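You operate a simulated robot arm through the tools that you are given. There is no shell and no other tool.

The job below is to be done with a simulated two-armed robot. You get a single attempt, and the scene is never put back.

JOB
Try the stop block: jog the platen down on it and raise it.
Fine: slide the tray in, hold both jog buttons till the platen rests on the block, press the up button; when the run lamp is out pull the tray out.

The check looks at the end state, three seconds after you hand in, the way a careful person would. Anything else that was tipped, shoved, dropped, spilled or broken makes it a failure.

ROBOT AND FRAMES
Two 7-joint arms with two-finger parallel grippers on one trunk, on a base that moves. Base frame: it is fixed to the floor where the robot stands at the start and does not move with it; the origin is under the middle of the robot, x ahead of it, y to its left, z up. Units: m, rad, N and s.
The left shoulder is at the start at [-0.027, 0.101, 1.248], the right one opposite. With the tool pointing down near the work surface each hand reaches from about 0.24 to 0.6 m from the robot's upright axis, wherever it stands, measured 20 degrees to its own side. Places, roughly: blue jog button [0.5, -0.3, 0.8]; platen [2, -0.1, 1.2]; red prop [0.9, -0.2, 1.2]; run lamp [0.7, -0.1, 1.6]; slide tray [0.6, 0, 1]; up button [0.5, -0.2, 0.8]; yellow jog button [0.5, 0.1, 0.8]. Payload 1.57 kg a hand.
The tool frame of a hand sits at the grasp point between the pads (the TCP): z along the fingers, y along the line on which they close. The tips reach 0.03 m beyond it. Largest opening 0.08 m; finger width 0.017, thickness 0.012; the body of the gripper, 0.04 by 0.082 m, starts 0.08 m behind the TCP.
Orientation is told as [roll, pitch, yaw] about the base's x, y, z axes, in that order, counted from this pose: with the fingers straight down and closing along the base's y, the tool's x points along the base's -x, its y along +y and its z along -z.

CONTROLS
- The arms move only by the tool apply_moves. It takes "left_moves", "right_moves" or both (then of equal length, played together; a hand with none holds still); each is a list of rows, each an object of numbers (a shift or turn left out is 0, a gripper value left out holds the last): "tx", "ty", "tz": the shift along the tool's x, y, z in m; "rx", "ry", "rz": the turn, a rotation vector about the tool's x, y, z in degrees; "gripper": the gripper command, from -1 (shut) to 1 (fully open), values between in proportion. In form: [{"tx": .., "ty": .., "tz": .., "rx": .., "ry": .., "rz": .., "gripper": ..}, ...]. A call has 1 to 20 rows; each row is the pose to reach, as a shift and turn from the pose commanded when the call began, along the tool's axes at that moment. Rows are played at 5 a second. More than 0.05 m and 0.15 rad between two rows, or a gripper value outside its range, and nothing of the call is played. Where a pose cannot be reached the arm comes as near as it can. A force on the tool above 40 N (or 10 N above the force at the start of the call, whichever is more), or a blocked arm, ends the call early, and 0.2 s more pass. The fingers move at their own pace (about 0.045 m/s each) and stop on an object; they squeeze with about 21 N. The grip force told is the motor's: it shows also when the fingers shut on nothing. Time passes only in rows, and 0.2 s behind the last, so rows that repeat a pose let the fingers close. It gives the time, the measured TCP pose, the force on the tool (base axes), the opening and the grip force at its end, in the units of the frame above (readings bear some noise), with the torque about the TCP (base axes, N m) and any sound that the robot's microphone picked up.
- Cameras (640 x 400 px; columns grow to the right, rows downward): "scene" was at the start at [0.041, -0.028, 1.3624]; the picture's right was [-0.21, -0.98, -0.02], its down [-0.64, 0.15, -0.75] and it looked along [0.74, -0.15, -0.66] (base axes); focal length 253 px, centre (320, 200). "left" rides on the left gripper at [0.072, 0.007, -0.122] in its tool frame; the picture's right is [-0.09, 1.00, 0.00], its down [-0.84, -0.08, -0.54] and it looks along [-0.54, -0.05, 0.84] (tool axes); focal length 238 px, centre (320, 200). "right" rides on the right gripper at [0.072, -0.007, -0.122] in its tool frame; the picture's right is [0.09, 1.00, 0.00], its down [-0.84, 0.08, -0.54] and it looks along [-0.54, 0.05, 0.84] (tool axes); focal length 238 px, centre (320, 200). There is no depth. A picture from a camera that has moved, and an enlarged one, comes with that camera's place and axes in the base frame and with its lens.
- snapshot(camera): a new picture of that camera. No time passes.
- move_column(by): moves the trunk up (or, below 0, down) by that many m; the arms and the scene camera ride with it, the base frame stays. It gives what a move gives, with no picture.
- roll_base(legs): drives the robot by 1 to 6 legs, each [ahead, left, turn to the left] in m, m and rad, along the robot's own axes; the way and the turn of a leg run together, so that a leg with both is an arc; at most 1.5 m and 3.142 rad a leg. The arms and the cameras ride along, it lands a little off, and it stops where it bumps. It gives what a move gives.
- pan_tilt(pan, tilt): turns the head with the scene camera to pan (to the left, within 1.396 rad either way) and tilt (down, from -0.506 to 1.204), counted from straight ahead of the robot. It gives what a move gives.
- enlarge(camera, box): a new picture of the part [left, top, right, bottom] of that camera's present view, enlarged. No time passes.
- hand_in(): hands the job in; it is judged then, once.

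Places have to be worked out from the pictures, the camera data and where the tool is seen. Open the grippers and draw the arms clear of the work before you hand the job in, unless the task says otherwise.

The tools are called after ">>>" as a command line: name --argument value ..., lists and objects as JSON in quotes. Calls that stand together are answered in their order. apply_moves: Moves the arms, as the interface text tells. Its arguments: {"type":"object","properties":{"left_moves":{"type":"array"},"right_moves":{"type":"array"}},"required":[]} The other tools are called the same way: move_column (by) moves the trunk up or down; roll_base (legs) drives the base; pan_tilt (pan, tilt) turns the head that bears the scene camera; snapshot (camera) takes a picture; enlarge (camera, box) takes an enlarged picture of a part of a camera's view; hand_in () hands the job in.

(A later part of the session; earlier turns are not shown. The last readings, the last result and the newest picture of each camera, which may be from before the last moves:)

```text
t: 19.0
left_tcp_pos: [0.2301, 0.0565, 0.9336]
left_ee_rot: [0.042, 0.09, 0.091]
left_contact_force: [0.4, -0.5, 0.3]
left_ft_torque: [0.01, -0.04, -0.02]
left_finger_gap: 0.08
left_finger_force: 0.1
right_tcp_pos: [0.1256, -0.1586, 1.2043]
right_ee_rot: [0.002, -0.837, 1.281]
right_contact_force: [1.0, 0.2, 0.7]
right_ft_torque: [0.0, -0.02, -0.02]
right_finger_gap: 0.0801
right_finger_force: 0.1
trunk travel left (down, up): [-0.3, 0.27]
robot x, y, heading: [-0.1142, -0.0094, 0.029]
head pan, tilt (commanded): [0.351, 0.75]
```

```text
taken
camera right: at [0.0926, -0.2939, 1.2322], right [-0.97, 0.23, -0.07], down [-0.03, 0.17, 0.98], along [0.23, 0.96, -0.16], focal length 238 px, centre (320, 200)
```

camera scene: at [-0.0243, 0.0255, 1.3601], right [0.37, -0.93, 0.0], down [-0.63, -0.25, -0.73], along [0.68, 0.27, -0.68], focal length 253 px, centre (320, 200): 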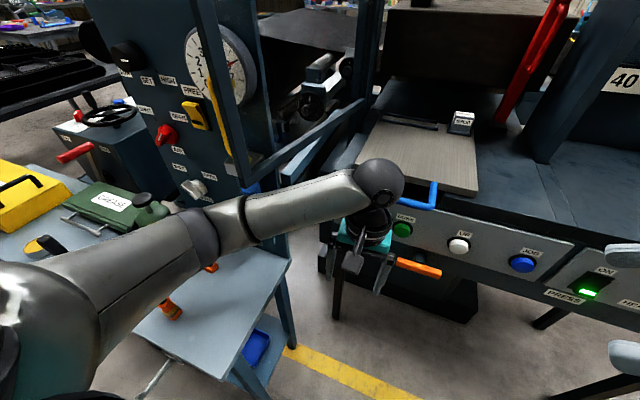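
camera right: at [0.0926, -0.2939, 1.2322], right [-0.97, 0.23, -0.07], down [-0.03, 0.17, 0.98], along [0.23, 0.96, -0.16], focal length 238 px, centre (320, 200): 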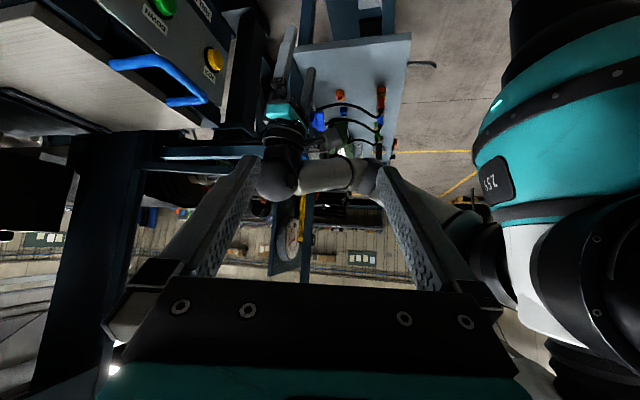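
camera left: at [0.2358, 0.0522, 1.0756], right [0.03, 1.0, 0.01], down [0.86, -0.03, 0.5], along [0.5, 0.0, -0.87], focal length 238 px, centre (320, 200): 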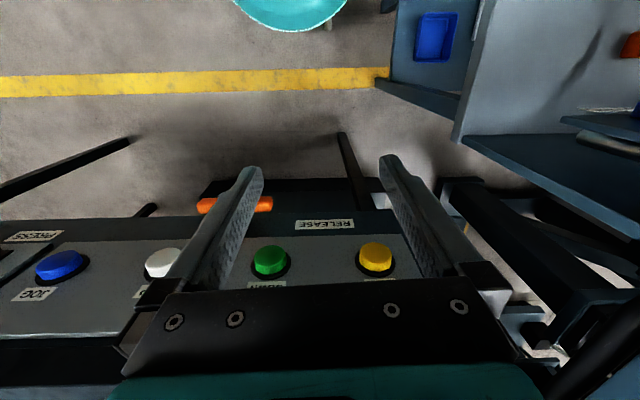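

Backing off worked: now I see the guard frame's post with its lower rail that had stopped the elbow. I bring the right hand upright again to a normal pose out to the right.

>>> apply_moves --right_moves '[{"ry": 8, "tx": 0.0075, "ty": -0.0207, "tz": -0.0083}, {"ry": 16, "tx": 0.015, "ty": -0.0414, "tz": -0.0166}, {"ry": 24, "tx": 0.0225, "ty": -0.062, "tz": -0.025}, {"ry": 32, "tx": 0.03, "ty": -0.083, "tz": -0.033}, {"ry": 40, "tx": 0.0375, "ty": -0.1035, "tz": -0.0415}, {"ry": 48, "tx": 0.045, "ty": -0.1244, "tz": -0.05}]'

>>> apply_moves --right_moves '[{"rz": 8, "tx": 0.006, "ty": -0.012}, {"rz": 16, "tx": 0.012, "ty": -0.024}, {"rz": 24, "tx": 0.018, "ty": -0.036}, {"rz": 32, "tx": 0.024, "ty": -0.048}, {"rz": 40, "tx": 0.03, "ty": -0.06}, {"rz": 48, "tx": 0.036, "ty": -0.072}, {"rz": 56, "tx": 0.042, "ty": -0.084}, {"rz": 64, "tx": 0.048, "ty": -0.096}, {"rz": 72, "tx": 0.051, "ty": -0.109}]'

```text
t: 20.4
left_tcp_pos: [0.2297, 0.0569, 0.9348]
left_ee_rot: [0.04, 0.089, 0.091]
left_contact_force: [0.1, -0.7, -0.8]
left_ft_torque: [0.03, 0.02, 0.0]
left_finger_gap: 0.0801
left_finger_force: 0.0
right_tcp_pos: [0.1646, -0.1801, 1.1919]
right_ee_rot: [0.002, 0.003, 1.28]
right_contact_force: [-0.6, -0.4, -0.2]
right_ft_torque: [0.04, 0.03, 0.0]
right_finger_gap: 0.08
right_finger_force: 0.0
right hand out of reach, approached as far as the arm can: row 1, 2, 3, 4, 5, 6
trunk travel left (down, up): [-0.3, 0.27]
robot x, y, heading: [-0.1098, -0.009, 0.031]
head pan, tilt (commanded): [0.351, 0.75]
```

```text
t: 22.4
left_tcp_pos: [0.2315, 0.0571, 0.9344]
left_ee_rot: [0.041, 0.09, 0.09]
left_contact_force: [0.8, -0.4, -0.4]
left_ft_torque: [-0.01, 0.01, 0.01]
left_finger_gap: 0.0799
left_finger_force: 0.1
right_tcp_pos: [0.254, -0.2559, 1.1897]
right_ee_rot: [-0.003, 0.0, 0.021]
right_contact_force: [-0.2, -0.1, 0.7]
right_ft_torque: [-0.01, 0.0, -0.02]
right_finger_gap: 0.0799
right_finger_force: 0.0
trunk travel left (down, up): [-0.3, 0.27]
robot x, y, heading: [-0.1115, -0.0024, 0.03]
head pan, tilt (commanded): [0.351, 0.75]
```

The right hand is upright again. Now I drive the base right to about y -0.085 and take out the small heading error.

>>> roll_base --legs '[[0.0, -0.08, -0.03]]'

>>> pan_tilt --pan 0.0 --tilt 0.65

>>> snapshot --camera "scene"

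```text
t: 23.5
left_tcp_pos: [0.2332, -0.0341, 0.9351]
left_ee_rot: [0.042, 0.09, 0.061]
left_contact_force: [-0.4, 0.0, -0.6]
left_ft_torque: [0.01, 0.04, 0.02]
left_finger_gap: 0.08
left_finger_force: 0.0
right_tcp_pos: [0.2483, -0.3458, 1.1911]
right_ee_rot: [-0.002, 0.001, -0.005]
right_contact_force: [-0.1, 0.3, 0.0]
right_ft_torque: [0.02, -0.01, 0.0]
right_finger_gap: 0.08
right_finger_force: 0.1
trunk travel left (down, up): [-0.3, 0.27]
robot x, y, heading: [-0.1093, -0.0914, 0.003]
head pan, tilt (commanded): [0.351, 0.75]
```

```text
t: 24.3
left_tcp_pos: [0.233, -0.0335, 0.9342]
left_ee_rot: [0.041, 0.091, 0.061]
left_contact_force: [0.3, -0.8, 0.3]
left_ft_torque: [0.01, 0.0, -0.02]
left_finger_gap: 0.0799
left_finger_force: 0.1
right_tcp_pos: [0.2479, -0.3457, 1.1898]
right_ee_rot: [-0.003, 0.001, -0.006]
right_contact_force: [1.0, 0.5, -0.9]
right_ft_torque: [0.0, -0.01, 0.01]
right_finger_gap: 0.0801
right_finger_force: 0.1
trunk travel left (down, up): [-0.3, 0.27]
robot x, y, heading: [-0.1075, -0.0901, -0.003]
head pan, tilt (commanded): [0.0, 0.649]
```

```text
taken
camera scene: at [-0.0125, -0.0846, 1.3686], right [0.0, -1.0, 0.0], down [-0.6, 0.0, -0.8], along [0.8, 0.0, -0.6], focal length 253 px, centre (320, 200)
```

scene: 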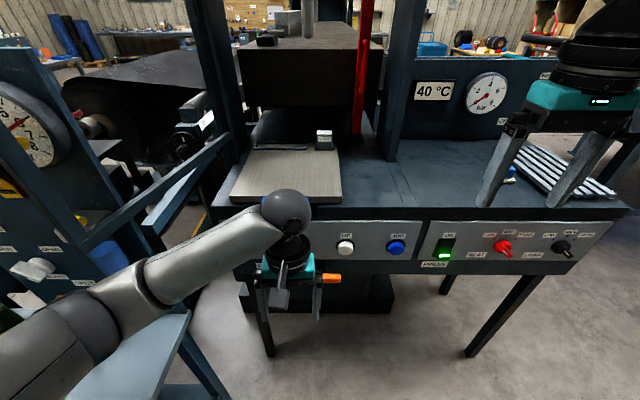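

The robot now stands square at about [-0.108, -0.09]. I move the left hand left and up so that I can see the handle and the panel freely.

>>> apply_moves --left_moves '[{"tx": 0.005, "ty": 0.03, "tz": -0.011, "rx": 0.5, "ry": -1, "rz": 0.7}, {"tx": 0.01, "ty": 0.062, "tz": -0.022, "rx": 1, "ry": -2, "rz": 1.4}, {"tx": 0.016, "ty": 0.095, "tz": -0.033, "rx": 1.5, "ry": -3, "rz": 2.1}, {"tx": 0.021, "ty": 0.127, "tz": -0.045, "rx": 2, "ry": -4, "rz": 2.8}, {"tx": 0.026, "ty": 0.159, "tz": -0.056, "rx": 2.4, "ry": -5.1, "rz": 3.5}]'

>>> snapshot --camera "scene"

>>> enlarge --camera "scene" --box '[220, 120, 420, 320]'

>>> snapshot --camera "left"

>>> snapshot --camera "right"

```text
t: 25.5
left_tcp_pos: [0.204, 0.1232, 0.9999]
left_ee_rot: [-0.005, 0.003, -0.005]
left_contact_force: [-0.4, -0.6, -0.1]
left_ft_torque: [-0.04, -0.01, 0.02]
left_finger_gap: 0.0798
left_finger_force: 0.0
right_tcp_pos: [0.2483, -0.345, 1.1908]
right_ee_rot: [-0.003, 0.001, -0.004]
right_contact_force: [-0.4, 0.4, -0.2]
right_ft_torque: [0.01, -0.02, 0.02]
right_finger_gap: 0.0801
right_finger_force: 0.0
trunk travel left (down, up): [-0.3, 0.27]
robot x, y, heading: [-0.1082, -0.0894, 0.003]
head pan, tilt (commanded): [0.0, 0.649]
```

```text
taken
camera scene: at [-0.013, -0.0841, 1.3687], right [0.0, -1.0, 0.0], down [-0.6, 0.0, -0.8], along [0.8, 0.0, -0.6], focal length 253 px, centre (320, 200)
```

scene: 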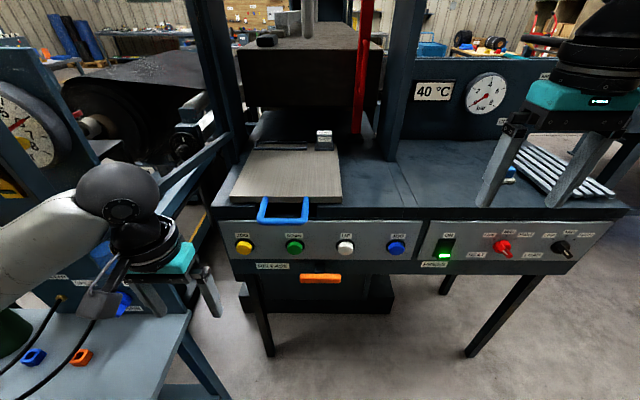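

```text
2.00 times, centred on (320, 220) of scene
camera zoom: at [-0.013, -0.0841, 1.3687], right [0.0, -1.0, 0.0], down [-0.6, 0.0, -0.8], along [0.8, 0.0, -0.6], focal length 506 px, centre (320, 160)
```

zoom: 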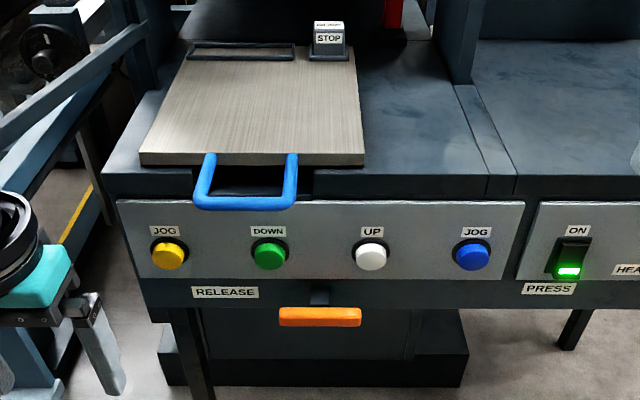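

```text
taken
camera left: at [0.1296, 0.1313, 1.1216], right [0.1, 1.0, 0.0], down [0.84, -0.08, 0.54], along [0.54, -0.05, -0.84], focal length 238 px, centre (320, 200)
```

left: 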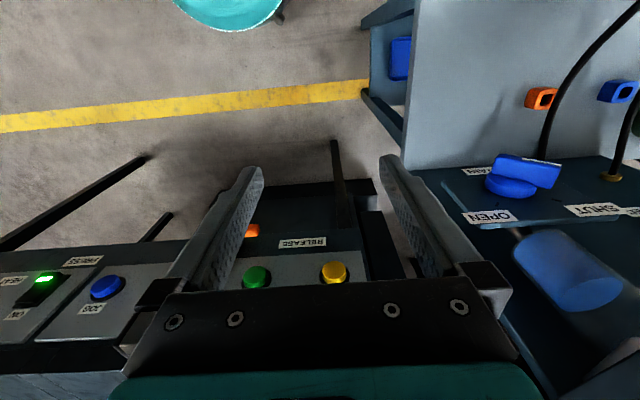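

```text
taken
camera right: at [0.1762, -0.3509, 1.3128], right [-0.09, 1.0, 0.0], down [0.84, 0.07, 0.54], along [0.54, 0.05, -0.84], focal length 238 px, centre (320, 200)
```

right: 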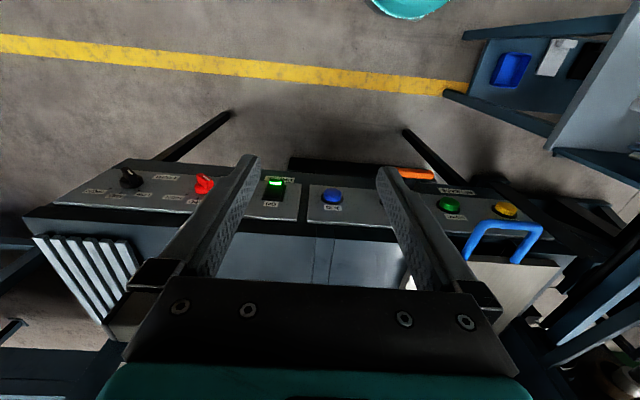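

The view is clear now. I enlarge the handle and tray front for the fine geometry, and the tray rear with the stop block.

>>> enlarge --camera "scene" --box '[240, 175, 340, 265]'

>>> enlarge --camera "scene" --box '[210, 60, 400, 180]'

>>> enlarge --camera "right" --box '[380, 150, 620, 320]'

>>> enlarge --camera "left" --box '[200, 200, 420, 320]'

```text
4.44 times, centred on (290, 220) of scene
camera zoom: at [-0.013, -0.0841, 1.3687], right [0.0, -1.0, 0.0], down [-0.6, 0.0, -0.8], along [0.8, 0.0, -0.6], focal length 1126 px, centre (453, 111)
```

zoom: 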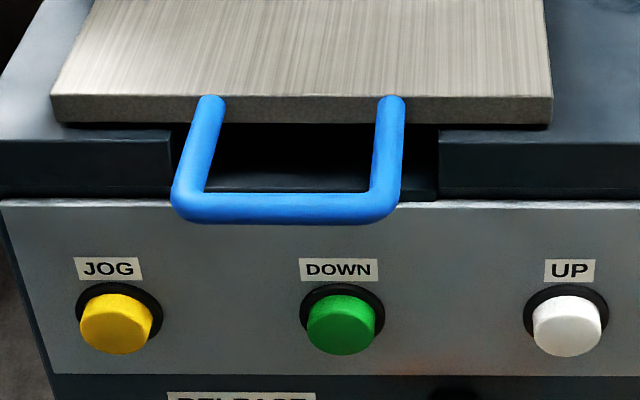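

```text
3.33 times, centred on (305, 120) of scene
camera zoom: at [-0.013, -0.0841, 1.3687], right [0.0, -1.0, 0.0], down [-0.6, 0.0, -0.8], along [0.8, 0.0, -0.6], focal length 844 px, centre (370, 467)
```

zoom: 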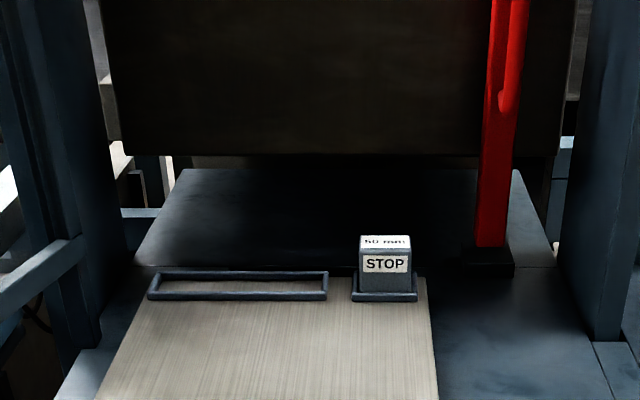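

```text
2.35 times, centred on (500, 235) of right
camera zoom: at [0.1762, -0.3509, 1.3128], right [-0.09, 1.0, 0.0], down [0.84, 0.07, 0.54], along [0.54, 0.05, -0.84], focal length 561 px, centre (-104, 118)
```

zoom: 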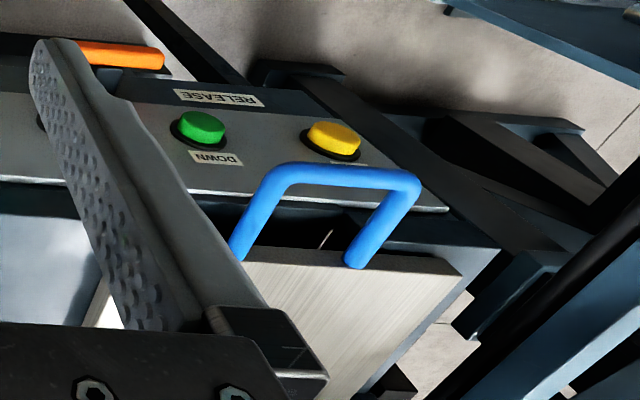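

```text
2.91 times, centred on (310, 260) of left
camera zoom: at [0.1296, 0.1313, 1.1216], right [0.1, 1.0, 0.0], down [0.84, -0.08, 0.54], along [0.54, -0.05, -0.84], focal length 693 px, centre (349, 26)
```

zoom: 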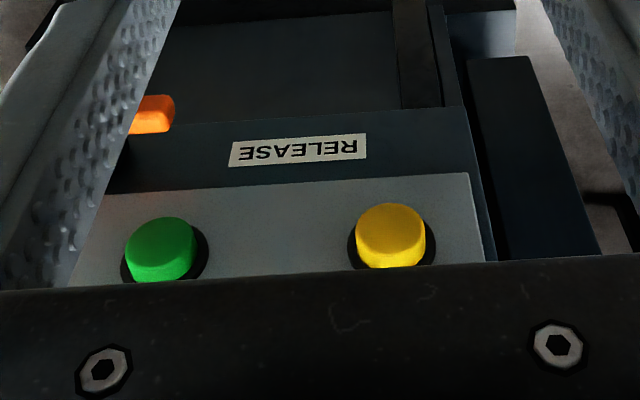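

The handle bar lies at about x 0.395, z 1.0, y -0.06 to +0.055, with a channel in the table under it, and the panel with its 44 mm buttons is nearly vertical. Before anything moves I want a second viewpoint on the prop and platen, so I pitch the right hand so its camera looks forward.

>>> apply_moves --right_moves '[{"ry": -8}, {"ry": -16}, {"ry": -24}, {"ry": -32}, {"ry": -40}, {"ry": -48}]'

>>> snapshot --camera "right"

>>> pan_tilt --pan 0.0 --tilt 0.1

>>> snapshot --camera "scene"

```text
t: 26.9
left_tcp_pos: [0.2042, 0.1234, 0.9996]
left_ee_rot: [-0.005, 0.003, -0.002]
left_contact_force: [0.2, 0.0, 0.1]
left_ft_torque: [-0.03, 0.02, 0.01]
left_finger_gap: 0.0797
left_finger_force: 0.1
right_tcp_pos: [0.2599, -0.3508, 1.1965]
right_ee_rot: [-0.001, -0.837, -0.003]
right_contact_force: [0.0, 0.2, -0.4]
right_ft_torque: [0.0, -0.04, -0.03]
right_finger_gap: 0.0803
right_finger_force: 0.0
right hand out of reach, approached as far as the arm can: row 6
trunk travel left (down, up): [-0.3, 0.27]
robot x, y, heading: [-0.1093, -0.0861, 0.006]
head pan, tilt (commanded): [0.0, 0.649]
```

```text
taken
camera right: at [0.121, -0.3559, 1.2247], right [-0.06, 1.0, -0.07], down [0.16, 0.08, 0.98], along [0.99, 0.05, -0.16], focal length 238 px, centre (320, 200)
```

right: 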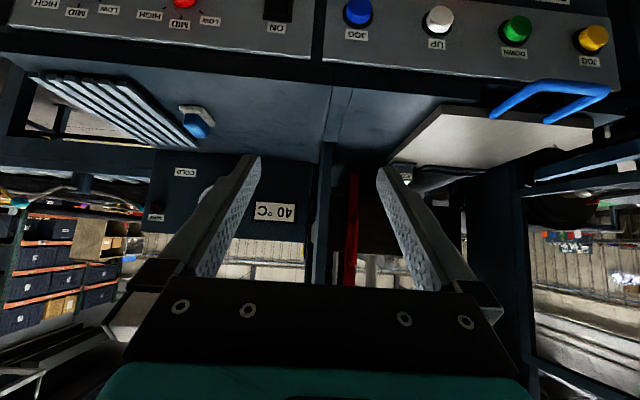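

```text
t: 27.9
left_tcp_pos: [0.2035, 0.122, 1.0002]
left_ee_rot: [-0.004, 0.003, -0.004]
left_contact_force: [0.4, -0.5, 0.6]
left_ft_torque: [-0.02, -0.06, -0.01]
left_finger_gap: 0.08
left_finger_force: 0.0
right_tcp_pos: [0.2589, -0.3504, 1.1953]
right_ee_rot: [-0.002, -0.833, -0.004]
right_contact_force: [0.0, -0.2, -0.5]
right_ft_torque: [0.0, 0.01, -0.03]
right_finger_gap: 0.0801
right_finger_force: 0.1
trunk travel left (down, up): [-0.3, 0.27]
robot x, y, heading: [-0.1092, -0.0882, 0.002]
head pan, tilt (commanded): [0.0, 0.099]
```

```text
taken
camera scene: at [-0.0073, -0.0847, 1.419], right [0.0, -1.0, 0.0], down [-0.1, 0.0, -0.99], along [0.99, 0.0, -0.1], focal length 253 px, centre (320, 200)
```

scene: 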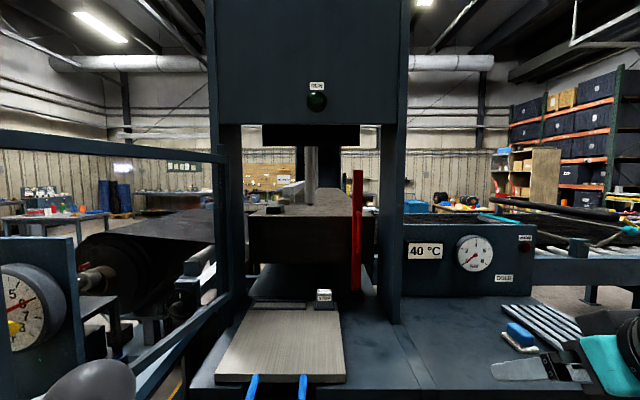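

>>> enlarge --camera "right" --box '[310, 150, 480, 290]'

>>> enlarge --camera "right" --box '[320, 0, 640, 160]'

>>> enlarge --camera "scene" --box '[220, 160, 410, 330]'

>>> enlarge --camera "scene" --box '[240, 110, 400, 220]'

```text
2.86 times, centred on (395, 220) of right
camera zoom: at [0.1208, -0.3559, 1.2249], right [-0.06, 1.0, -0.07], down [0.16, 0.08, 0.98], along [0.99, 0.05, -0.17], focal length 681 px, centre (106, 143)
```

zoom: 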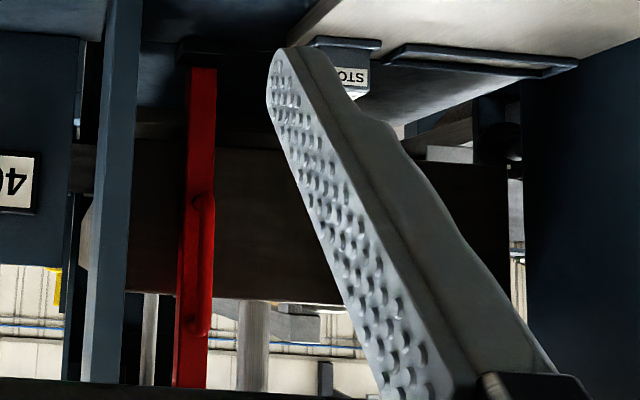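

```text
2.00 times, centred on (480, 80) of right
camera zoom: at [0.1208, -0.3559, 1.2249], right [-0.06, 1.0, -0.07], down [0.16, 0.08, 0.98], along [0.99, 0.05, -0.17], focal length 477 px, centre (0, 440)
```

zoom: 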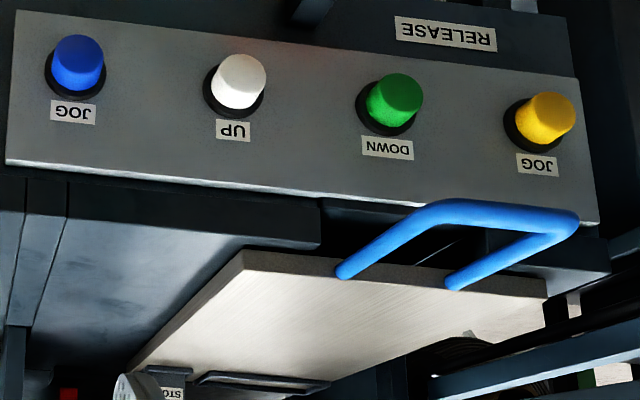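

```text
2.35 times, centred on (315, 245) of scene
camera zoom: at [-0.0073, -0.0847, 1.419], right [0.0, -1.0, 0.0], down [-0.1, 0.0, -0.99], along [0.99, 0.0, -0.1], focal length 596 px, centre (332, 94)
```

zoom: 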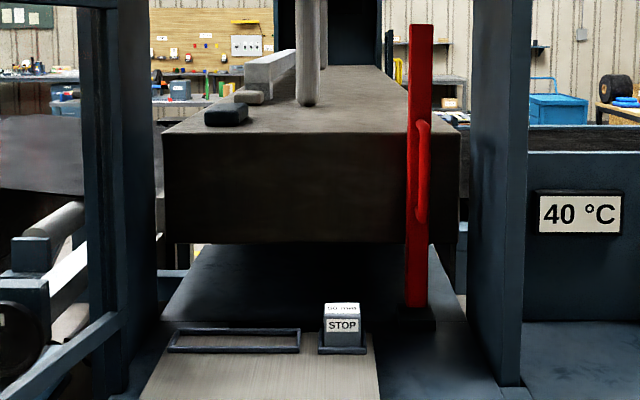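

```text
3.64 times, centred on (320, 165) of scene
camera zoom: at [-0.0073, -0.0847, 1.419], right [0.0, -1.0, 0.0], down [-0.1, 0.0, -0.99], along [0.99, 0.0, -0.1], focal length 921 px, centre (320, 327)
```

zoom: 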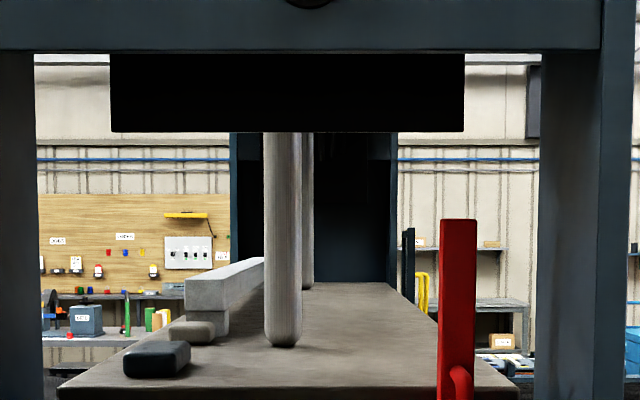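

Triangulated: platen front face x 0.95, bottom z 1.075; prop at [0.857, -0.215], clear in front of it and beside the tray; bar at [0.399, y, 0.996]; button caps at x 0.46, z 0.844 (yellow y 0.123, white -0.154, blue -0.293). I set the right hand upright and raise the left hand with its fingers closed, ready to move the base.

>>> apply_moves --right_moves '[{"ry": 8}, {"ry": 16}, {"ry": 24}, {"ry": 32}, {"ry": 40}, {"ry": 48}, {"ry": 48}]' --left_moves '[{"tz": -0.02, "gripper": -1}, {"tz": -0.04, "gripper": -1}, {"tz": -0.06, "gripper": -1}, {"tz": -0.08, "gripper": -1}, {"tz": -0.1, "gripper": -1}, {"tz": -0.12, "gripper": -1}, {"tz": -0.12, "gripper": -1}]'

```text
t: 29.5
left_tcp_pos: [0.2041, 0.1218, 1.119]
left_ee_rot: [-0.005, 0.004, -0.002]
left_contact_force: [1.1, 0.0, 0.2]
left_ft_torque: [-0.05, -0.02, 0.01]
left_finger_gap: 0.0003
left_finger_force: 21.5
right_tcp_pos: [0.2594, -0.3505, 1.196]
right_ee_rot: [-0.001, 0.005, -0.005]
right_contact_force: [-0.7, -0.6, 0.4]
right_ft_torque: [-0.02, -0.06, 0.03]
right_finger_gap: 0.0802
right_finger_force: 0.0
trunk travel left (down, up): [-0.3, 0.27]
robot x, y, heading: [-0.1078, -0.0894, -0.004]
head pan, tilt (commanded): [0.0, 0.099]
```

Both hands are clear. I drive the base right by 0.08 and then forward by 0.17 m; the left fingertips at z 1.09 stay above the handle.

>>> roll_base --legs '[[0.0, -0.08, 0.0], [0.17, 0.0, 0.0]]'

>>> pan_tilt --pan 0.25 --tilt 0.75

>>> snapshot --camera "scene"

>>> snapshot --camera "left"

```text
t: 31.7
left_tcp_pos: [0.3485, 0.0443, 1.117]
left_ee_rot: [0.012, 0.019, 0.042]
left_contact_force: [0.3, 0.7, -0.1]
left_ft_torque: [0.02, 0.0, -0.01]
left_finger_gap: 0.0
left_finger_force: 20.9
right_tcp_pos: [0.4131, -0.4351, 1.1966]
right_ee_rot: [0.006, -0.009, 0.011]
right_contact_force: [-1.5, -0.2, -0.4]
right_ft_torque: [-0.02, 0.0, -0.01]
right_finger_gap: 0.0801
right_finger_force: 0.0
trunk travel left (down, up): [-0.3, 0.27]
robot x, y, heading: [0.0501, -0.1714, 0.018]
head pan, tilt (commanded): [0.0, 0.099]
stopped in leg 2: the robot was blocked; the commanded pose is now the measured one
```

```text
t: 32.8
left_tcp_pos: [0.3481, 0.0438, 1.1187]
left_ee_rot: [0.013, 0.012, 0.035]
left_contact_force: [0.0, -0.3, 0.2]
left_ft_torque: [-0.01, 0.0, 0.0]
left_finger_gap: 0.0
left_finger_force: 21.3
right_tcp_pos: [0.4102, -0.4354, 1.1995]
right_ee_rot: [0.009, -0.014, 0.006]
right_contact_force: [-0.1, 0.4, 0.8]
right_ft_torque: [-0.03, -0.03, -0.01]
right_finger_gap: 0.0799
right_finger_force: 0.0
trunk travel left (down, up): [-0.3, 0.27]
robot x, y, heading: [0.0541, -0.1699, 0.013]
head pan, tilt (commanded): [0.25, 0.75]
```

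```text
taken
camera scene: at [0.1262, -0.1551, 1.3613], right [0.26, -0.97, 0.0], down [-0.65, -0.17, -0.74], along [0.72, 0.2, -0.67], focal length 253 px, centre (320, 200)
```

scene: 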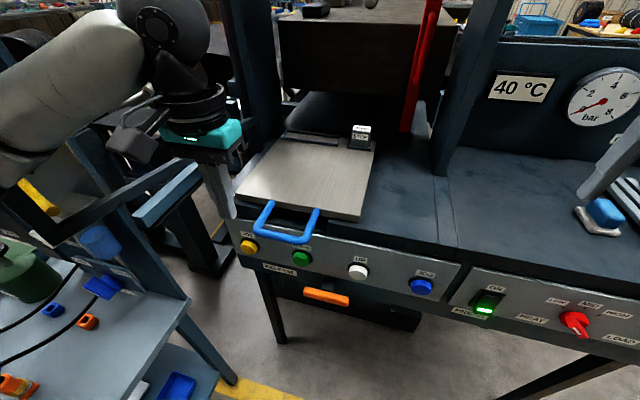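

```text
taken
camera left: at [0.2753, 0.047, 1.2406], right [0.06, 1.0, 0.01], down [0.85, -0.05, 0.53], along [0.53, -0.02, -0.85], focal length 238 px, centre (320, 200)
```

left: 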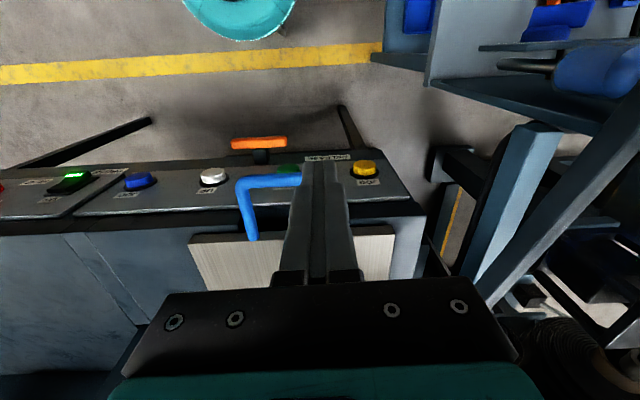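

The base stopped 1–2 cm short, and yawed a little left again. I look left to see whether the elbow meets the guard.

>>> pan_tilt --pan 0.9 --tilt 0.5

>>> snapshot --camera "scene"

```text
t: 33.8
left_tcp_pos: [0.347, 0.0436, 1.1174]
left_ee_rot: [0.015, 0.012, 0.034]
left_contact_force: [0.2, 0.4, -0.6]
left_ft_torque: [-0.01, 0.0, 0.01]
left_finger_gap: 0.0
left_finger_force: 21.4
right_tcp_pos: [0.4103, -0.435, 1.1986]
right_ee_rot: [0.007, -0.014, 0.006]
right_contact_force: [-0.5, 0.4, -0.1]
right_ft_torque: [0.01, 0.02, 0.0]
right_finger_gap: 0.0799
right_finger_force: 0.0
trunk travel left (down, up): [-0.3, 0.27]
robot x, y, heading: [0.056, -0.1681, 0.016]
head pan, tilt (commanded): [0.901, 0.499]
```

```text
taken
camera scene: at [0.1015, -0.1051, 1.3834], right [0.79, -0.61, 0.01], down [-0.28, -0.37, -0.89], along [0.54, 0.7, -0.46], focal length 253 px, centre (320, 200)
```

scene: 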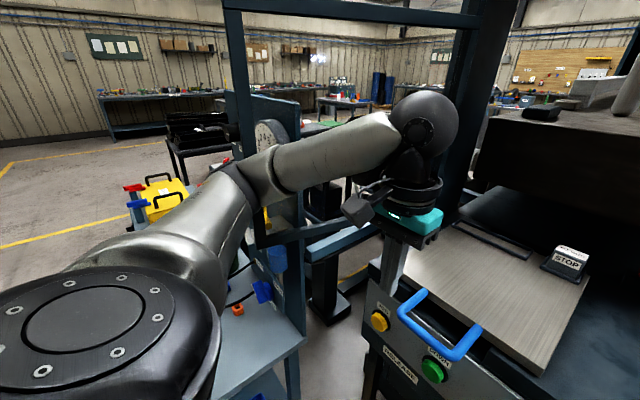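

Now I see it: with the hand close in and high, the elbow sticks out onto the guard post. I back off again and will work with the left arm more extended, which keeps the elbow in.

>>> roll_base --legs '[[-0.15, 0.0, 0.0], [0.0, 0.0, -0.014]]'

```text
t: 35.5
left_tcp_pos: [0.2197, 0.0466, 1.112]
left_ee_rot: [0.003, 0.026, 0.019]
left_contact_force: [0.0, 0.0, 0.0]
left_ft_torque: [0.03, -0.02, 0.03]
left_finger_gap: 0.0
left_finger_force: 20.9
right_tcp_pos: [0.2785, -0.432, 1.1959]
right_ee_rot: [-0.002, 0.003, -0.003]
right_contact_force: [-0.2, 0.1, 0.1]
right_ft_torque: [0.01, -0.02, -0.02]
right_finger_gap: 0.0799
right_finger_force: 0.1
trunk travel left (down, up): [-0.3, 0.27]
robot x, y, heading: [-0.0893, -0.1692, 0.003]
head pan, tilt (commanded): [0.901, 0.499]
```

The robot is free at about [-0.089, -0.169]. I extend the left hand to in front of the handle, then lower it so the closed fingers stand just in front of the bar.

>>> apply_moves --left_moves '[{"tx": -0.023, "ty": -0.008}, {"tx": -0.046, "ty": -0.016}, {"tx": -0.07, "ty": -0.025, "ry": -0.7, "rz": 0.5}, {"tx": -0.093, "ty": -0.033, "ry": -1.0, "rz": 0.8}, {"tx": -0.116, "ty": -0.041, "ry": -1.5, "rz": 1.1}, {"tx": -0.135, "ty": -0.05, "ry": -1.5, "rz": 1.1}, {"tx": -0.137, "ty": -0.05, "tz": 0.02, "ry": -1.5, "rz": 1.1}, {"tx": -0.137, "ty": -0.05, "tz": 0.04, "ry": -1.5, "rz": 1.1}, {"tx": -0.137, "ty": -0.05, "tz": 0.06, "ry": -1.5, "rz": 1.1}]'

>>> pan_tilt --pan 0.3 --tilt 0.7

>>> snapshot --camera "scene"

>>> snapshot --camera "left"

```text
t: 37.5
left_tcp_pos: [0.3564, -0.0009, 1.0477]
left_ee_rot: [0.005, 0.001, 0.001]
left_contact_force: [0.0, -0.1, -0.2]
left_ft_torque: [0.01, -0.02, -0.03]
left_finger_gap: 0.0
left_finger_force: 21.2
right_tcp_pos: [0.278, -0.4322, 1.1952]
right_ee_rot: [-0.001, 0.003, -0.004]
right_contact_force: [0.5, -0.2, -0.3]
right_ft_torque: [0.02, 0.01, 0.0]
right_finger_gap: 0.0798
right_finger_force: 0.1
trunk travel left (down, up): [-0.3, 0.27]
robot x, y, heading: [-0.089, -0.1716, 0.006]
head pan, tilt (commanded): [0.901, 0.499]
```

```text
t: 38.5
left_tcp_pos: [0.3567, -0.0014, 1.0461]
left_ee_rot: [0.003, 0.001, 0.0]
left_contact_force: [0.6, -0.5, 0.5]
left_ft_torque: [-0.03, 0.01, -0.01]
left_finger_gap: 0.0
left_finger_force: 20.8
right_tcp_pos: [0.2789, -0.4334, 1.1961]
right_ee_rot: [-0.003, 0.002, -0.003]
right_contact_force: [0.0, -0.1, -0.5]
right_ft_torque: [0.03, 0.01, -0.02]
right_finger_gap: 0.0803
right_finger_force: 0.1
trunk travel left (down, up): [-0.3, 0.27]
robot x, y, heading: [-0.0921, -0.1697, 0.003]
head pan, tilt (commanded): [0.3, 0.7]
```

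```text
taken
camera scene: at [0.0005, -0.1425, 1.3643], right [0.3, -0.95, 0.0], down [-0.61, -0.19, -0.77], along [0.73, 0.23, -0.64], focal length 253 px, centre (320, 200)
```

scene: 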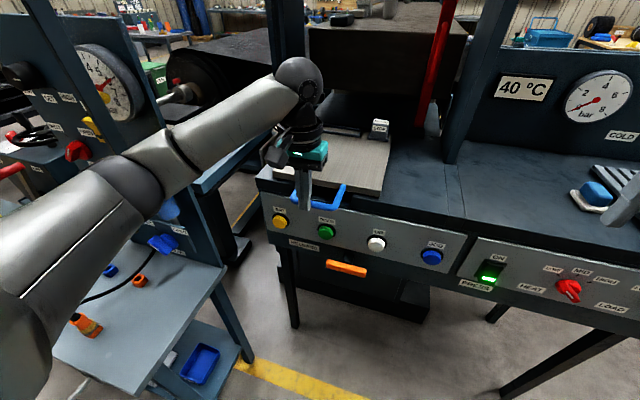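

```text
taken
camera left: at [0.2832, 0.0051, 1.1686], right [0.09, 1.0, 0.0], down [0.84, -0.08, 0.54], along [0.54, -0.05, -0.84], focal length 238 px, centre (320, 200)
```

left: 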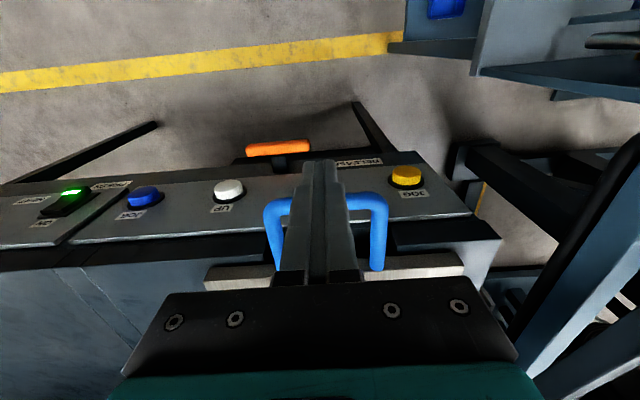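

The closed fingers are centred on the bar about 2 cm in front of it. I lower them to z 1.012 and start pushing the tray in, slowly.

>>> apply_moves --left_moves '[{"tz": 0.018}, {"tz": 0.035}, {"tz": 0.035, "tx": -0.015}, {"tz": 0.035, "tx": -0.03}, {"tz": 0.035, "tx": -0.045}, {"tz": 0.035, "tx": -0.06}, {"tz": 0.035, "tx": -0.075}, {"tz": 0.035, "tx": -0.09}]'

>>> snapshot --camera "scene"

>>> snapshot --camera "left"

```text
t: 40.3
left_tcp_pos: [0.4465, -0.0025, 1.0139]
left_ee_rot: [0.003, 0.0, -0.002]
left_contact_force: [-1.0, 0.2, -2.1]
left_ft_torque: [0.0, 0.02, 0.0]
left_finger_gap: 0.0
left_finger_force: 21.2
right_tcp_pos: [0.2786, -0.4317, 1.1953]
right_ee_rot: [-0.001, 0.002, -0.004]
right_contact_force: [0.0, -0.3, 1.1]
right_ft_torque: [0.0, 0.01, 0.0]
right_finger_gap: 0.0799
right_finger_force: 0.1
trunk travel left (down, up): [-0.3, 0.27]
robot x, y, heading: [-0.0889, -0.1715, -0.001]
head pan, tilt (commanded): [0.3, 0.7]
```

```text
taken
camera scene: at [0.0006, -0.1428, 1.3643], right [0.3, -0.95, 0.0], down [-0.61, -0.19, -0.76], along [0.73, 0.23, -0.64], focal length 253 px, centre (320, 200)
```

scene: 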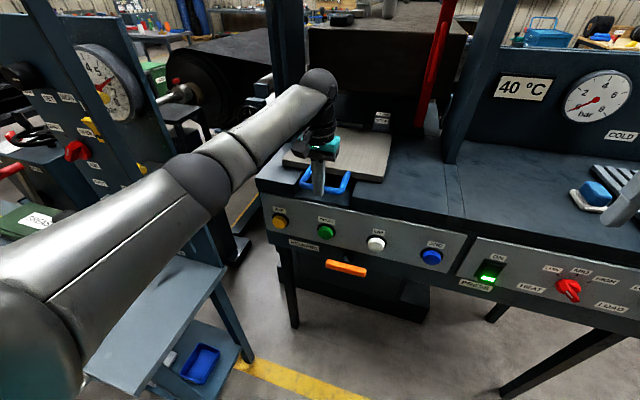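

```text
taken
camera left: at [0.3733, 0.0042, 1.1351], right [0.09, 1.0, 0.0], down [0.84, -0.08, 0.54], along [0.54, -0.05, -0.84], focal length 238 px, centre (320, 200)
```

left: 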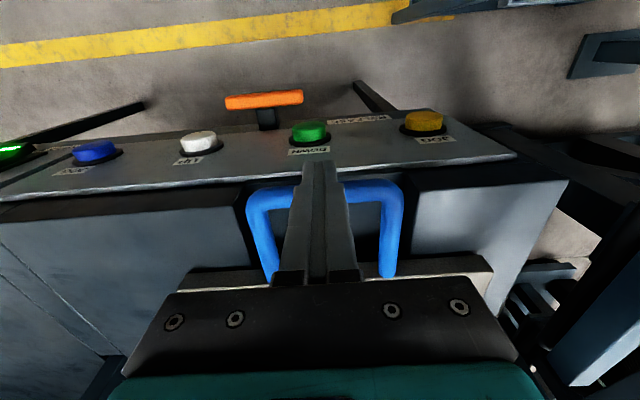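

The tray slides easily (about 1 N). To push further without the elbow meeting the guard rail, I lift the hand off, shift the base right by 0.08 m, and come back to the bar with the arm stretched to the left.

>>> apply_moves --left_moves '[{"tx": 0.01, "tz": -0.015}, {"tx": 0.01, "tz": -0.035}, {"tx": 0.01, "tz": -0.055}]'

>>> roll_base --legs '[[0.0, -0.08, 0.0]]'

```text
t: 41.1
left_tcp_pos: [0.4361, -0.0032, 1.07]
left_ee_rot: [0.004, -0.001, 0.0]
left_contact_force: [-0.6, 0.6, -0.6]
left_ft_torque: [0.01, -0.03, 0.0]
left_finger_gap: 0.0
left_finger_force: 20.5
right_tcp_pos: [0.2783, -0.4321, 1.1964]
right_ee_rot: [-0.001, 0.003, -0.004]
right_contact_force: [0.5, -0.5, -0.3]
right_ft_torque: [-0.01, -0.03, 0.01]
right_finger_gap: 0.0802
right_finger_force: 0.1
trunk travel left (down, up): [-0.3, 0.27]
robot x, y, heading: [-0.0898, -0.1681, 0.001]
head pan, tilt (commanded): [0.3, 0.7]
```

```text
t: 42.2
left_tcp_pos: [0.4376, -0.085, 1.0699]
left_ee_rot: [0.003, 0.002, 0.005]
left_contact_force: [-0.7, -0.3, 0.2]
left_ft_torque: [0.0, 0.01, -0.01]
left_finger_gap: 0.0
left_finger_force: 21.1
right_tcp_pos: [0.2804, -0.5141, 1.1949]
right_ee_rot: [0.001, 0.003, 0.0]
right_contact_force: [0.4, -0.9, -0.3]
right_ft_torque: [0.03, 0.0, 0.0]
right_finger_gap: 0.0801
right_finger_force: 0.0
trunk travel left (down, up): [-0.3, 0.27]
robot x, y, heading: [-0.0895, -0.25, 0.007]
head pan, tilt (commanded): [0.3, 0.7]
```

Now I bring the hand back left to the bar's middle and lower it.

>>> apply_moves --left_moves '[{"ty": 0.02}, {"ty": 0.04}, {"ty": 0.06}, {"ty": 0.082}, {"ty": 0.082, "tz": 0.02}, {"ty": 0.082, "tz": 0.04}, {"ty": 0.082, "tz": 0.057}]'

>>> snapshot --camera "left"

>>> snapshot --camera "scene"

```text
t: 43.8
left_tcp_pos: [0.437, 0.0001, 1.0102]
left_ee_rot: [0.002, 0.0, 0.004]
left_contact_force: [-0.1, -0.4, 0.0]
left_ft_torque: [0.02, 0.05, 0.04]
left_finger_gap: 0.0003
left_finger_force: 20.4
right_tcp_pos: [0.2791, -0.514, 1.1959]
right_ee_rot: [-0.001, 0.003, -0.002]
right_contact_force: [-0.3, -0.2, 0.3]
right_ft_torque: [-0.01, -0.02, 0.01]
right_finger_gap: 0.0799
right_finger_force: 0.2
trunk travel left (down, up): [-0.3, 0.27]
robot x, y, heading: [-0.0905, -0.25, 0.003]
head pan, tilt (commanded): [0.3, 0.7]
```

```text
taken
camera left: at [0.3638, 0.0062, 1.1327], right [0.09, 1.0, 0.0], down [0.84, -0.08, 0.54], along [0.54, -0.05, -0.84], focal length 238 px, centre (320, 200)
```

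left: 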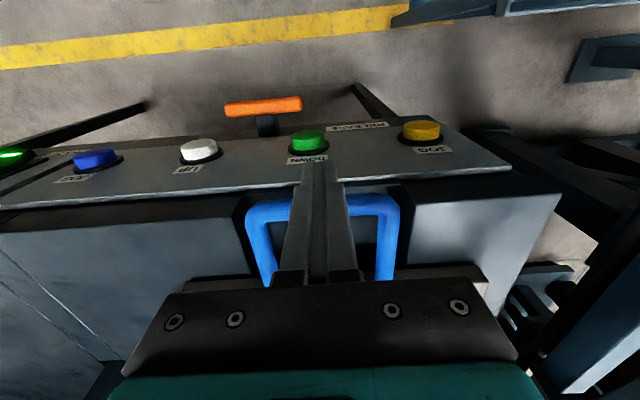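

```text
taken
camera scene: at [0.0008, -0.2238, 1.3643], right [0.3, -0.95, 0.0], down [-0.61, -0.19, -0.76], along [0.73, 0.23, -0.64], focal length 253 px, centre (320, 200)
```

scene: 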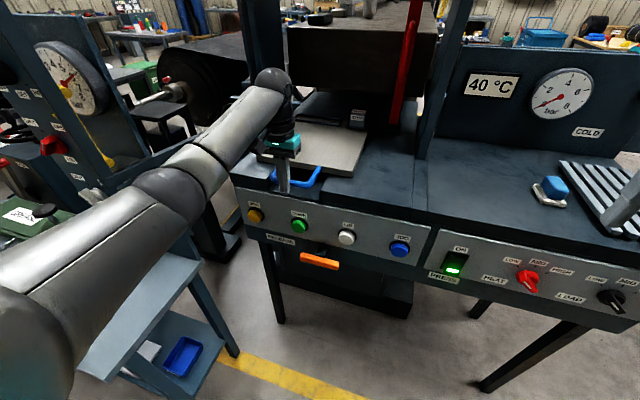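

The elbow now has over 10 cm to the guard. I drive the base forward 0.1 m with the hand holding still, pushing the tray along.

>>> roll_base --legs '[[0.1, 0.0, 0.0]]'

>>> snapshot --camera "scene"

>>> snapshot --camera "left"

```text
t: 44.9
left_tcp_pos: [0.5382, 0.0009, 1.011]
left_ee_rot: [0.004, 0.002, 0.003]
left_contact_force: [0.0, 0.2, -0.2]
left_ft_torque: [-0.03, 0.05, -0.03]
left_finger_gap: 0.0
left_finger_force: 21.5
right_tcp_pos: [0.3799, -0.5123, 1.195]
right_ee_rot: [-0.001, 0.003, -0.002]
right_contact_force: [-0.5, 0.0, -0.2]
right_ft_torque: [0.01, 0.02, -0.02]
right_finger_gap: 0.0802
right_finger_force: 0.0
trunk travel left (down, up): [-0.3, 0.27]
robot x, y, heading: [0.0085, -0.2556, 0.006]
head pan, tilt (commanded): [0.3, 0.7]
```

```text
taken
camera scene: at [0.1022, -0.2233, 1.3642], right [0.3, -0.95, 0.0], down [-0.62, -0.19, -0.76], along [0.73, 0.23, -0.64], focal length 253 px, centre (320, 200)
```

scene: 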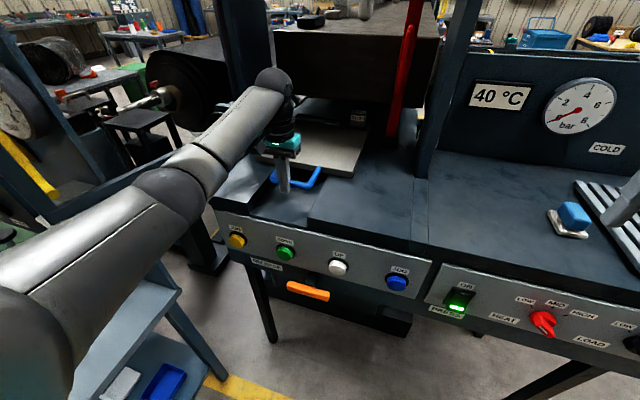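

```text
taken
camera left: at [0.4649, 0.0066, 1.1322], right [0.09, 1.0, 0.0], down [0.84, -0.08, 0.54], along [0.54, -0.05, -0.84], focal length 238 px, centre (320, 200)
```

left: 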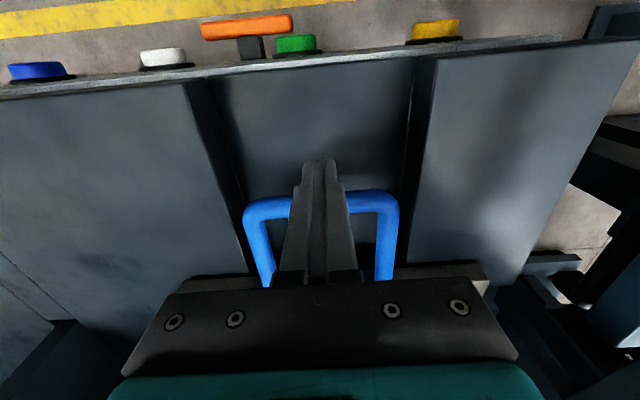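

The tray has gone in about 0.16 m without resistance. I drive on by another 0.08 m.

>>> roll_base --legs '[[0.08, 0.0, 0.0]]'

>>> snapshot --camera "scene"

>>> snapshot --camera "left"

```text
t: 46.0
left_tcp_pos: [0.6181, 0.0022, 1.0107]
left_ee_rot: [0.005, 0.002, 0.006]
left_contact_force: [1.0, -0.1, 0.5]
left_ft_torque: [-0.01, 0.05, -0.02]
left_finger_gap: 0.0
left_finger_force: 21.3
right_tcp_pos: [0.4601, -0.5112, 1.1956]
right_ee_rot: [-0.001, 0.002, -0.001]
right_contact_force: [0.3, -0.2, 0.3]
right_ft_torque: [0.02, 0.02, 0.02]
right_finger_gap: 0.0798
right_finger_force: 0.1
trunk travel left (down, up): [-0.3, 0.27]
robot x, y, heading: [0.0885, -0.2525, 0.004]
head pan, tilt (commanded): [0.3, 0.7]
```

```text
taken
camera scene: at [0.1824, -0.2226, 1.3642], right [0.3, -0.95, 0.0], down [-0.61, -0.19, -0.76], along [0.73, 0.23, -0.64], focal length 253 px, centre (320, 200)
```

scene: 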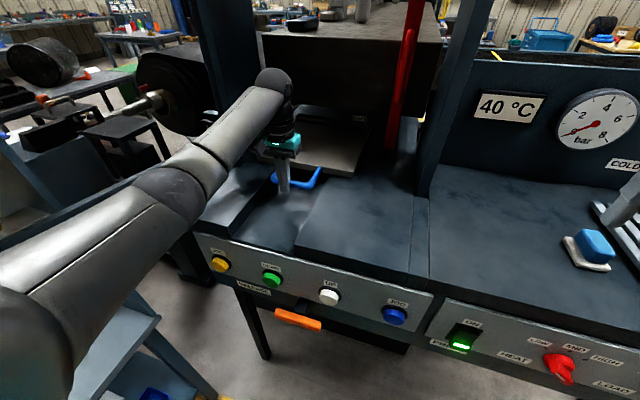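

```text
taken
camera left: at [0.5448, 0.0079, 1.1322], right [0.09, 1.0, 0.0], down [0.84, -0.08, 0.54], along [0.54, -0.04, -0.84], focal length 238 px, centre (320, 200)
```

left: 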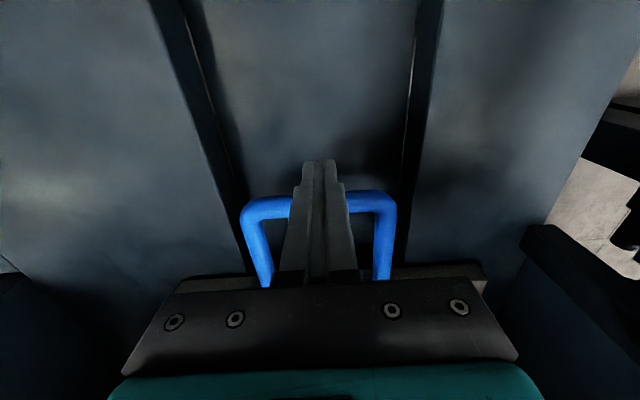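

Still no resistance. I go on another 0.04 m with the base, expecting the tray's end stop soon.

>>> roll_base --legs '[[0.04, 0.0, 0.0]]'

>>> pan_tilt --pan 0.25 --tilt 0.4

>>> snapshot --camera "scene"

>>> snapshot --camera "left"

```text
t: 46.9
left_tcp_pos: [0.6595, 0.0017, 1.0103]
left_ee_rot: [0.005, 0.002, 0.005]
left_contact_force: [-0.2, 0.3, -0.2]
left_ft_torque: [0.0, 0.02, -0.04]
left_finger_gap: 0.0001
left_finger_force: 20.3
right_tcp_pos: [0.5029, -0.5111, 1.1945]
right_ee_rot: [-0.001, 0.004, 0.0]
right_contact_force: [0.2, 0.2, -0.2]
right_ft_torque: [-0.02, 0.04, 0.03]
right_finger_gap: 0.0801
right_finger_force: 0.0
trunk travel left (down, up): [-0.3, 0.27]
robot x, y, heading: [0.1292, -0.2503, 0.01]
head pan, tilt (commanded): [0.3, 0.7]
```

```text
t: 47.6
left_tcp_pos: [0.6584, 0.0015, 1.011]
left_ee_rot: [0.003, -0.001, 0.005]
left_contact_force: [0.3, 0.4, -0.2]
left_ft_torque: [0.01, 0.0, 0.0]
left_finger_gap: 0.0
left_finger_force: 20.9
right_tcp_pos: [0.5013, -0.5119, 1.1965]
right_ee_rot: [-0.003, 0.001, 0.0]
right_contact_force: [-0.5, -0.2, 0.8]
right_ft_torque: [0.0, -0.01, -0.02]
right_finger_gap: 0.0798
right_finger_force: 0.1
trunk travel left (down, up): [-0.3, 0.27]
robot x, y, heading: [0.1272, -0.2499, 0.008]
head pan, tilt (commanded): [0.25, 0.4]
```

```text
taken
camera scene: at [0.2304, -0.2245, 1.3911], right [0.25, -0.97, 0.0], down [-0.38, -0.1, -0.92], along [0.89, 0.23, -0.39], focal length 253 px, centre (320, 200)
```

scene: 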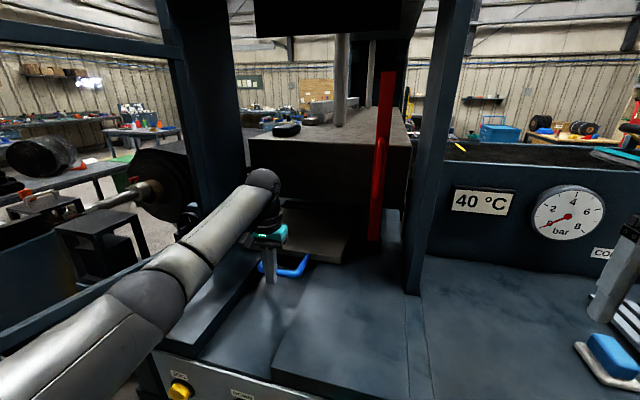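

```text
taken
camera left: at [0.5844, 0.0082, 1.1325], right [0.09, 1.0, 0.0], down [0.84, -0.07, 0.54], along [0.54, -0.04, -0.84], focal length 238 px, centre (320, 200)
```

left: 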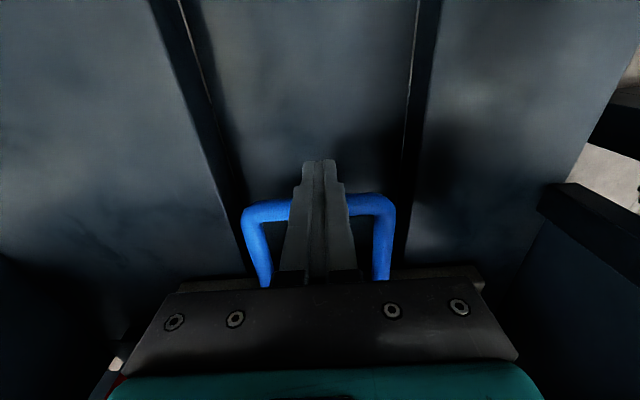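

The tray still runs freely at 0.28 m of travel, and the guard rail is well clear. I continue 0.04 m with the base.

>>> roll_base --legs '[[0.04, 0.0, 0.0]]'

>>> snapshot --camera "scene"

>>> snapshot --camera "left"

```text
t: 48.5
left_tcp_pos: [0.7003, 0.0026, 1.0103]
left_ee_rot: [0.004, 0.003, 0.005]
left_contact_force: [-0.4, 0.1, 0.2]
left_ft_torque: [0.0, 0.07, 0.0]
left_finger_gap: 0.0002
left_finger_force: 20.4
right_tcp_pos: [0.544, -0.5109, 1.1956]
right_ee_rot: [-0.001, 0.003, 0.0]
right_contact_force: [0.2, 0.2, -0.1]
right_ft_torque: [0.02, 0.06, -0.01]
right_finger_gap: 0.0796
right_finger_force: 0.1
trunk travel left (down, up): [-0.3, 0.27]
robot x, y, heading: [0.1742, -0.2533, 0.006]
head pan, tilt (commanded): [0.25, 0.4]
```

```text
taken
camera scene: at [0.273, -0.2242, 1.391], right [0.25, -0.97, 0.0], down [-0.38, -0.1, -0.92], along [0.89, 0.23, -0.39], focal length 253 px, centre (320, 200)
```

scene: 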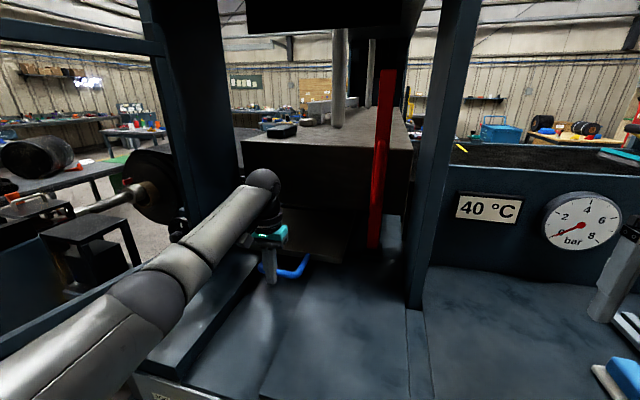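

```text
taken
camera left: at [0.6266, 0.0087, 1.1317], right [0.09, 1.0, 0.0], down [0.84, -0.07, 0.54], along [0.54, -0.04, -0.84], focal length 238 px, centre (320, 200)
```

left: 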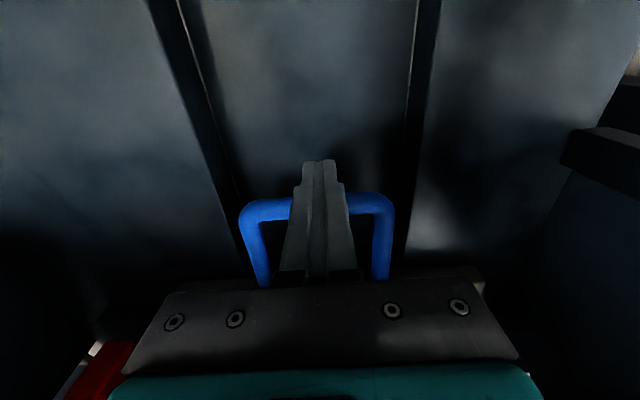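

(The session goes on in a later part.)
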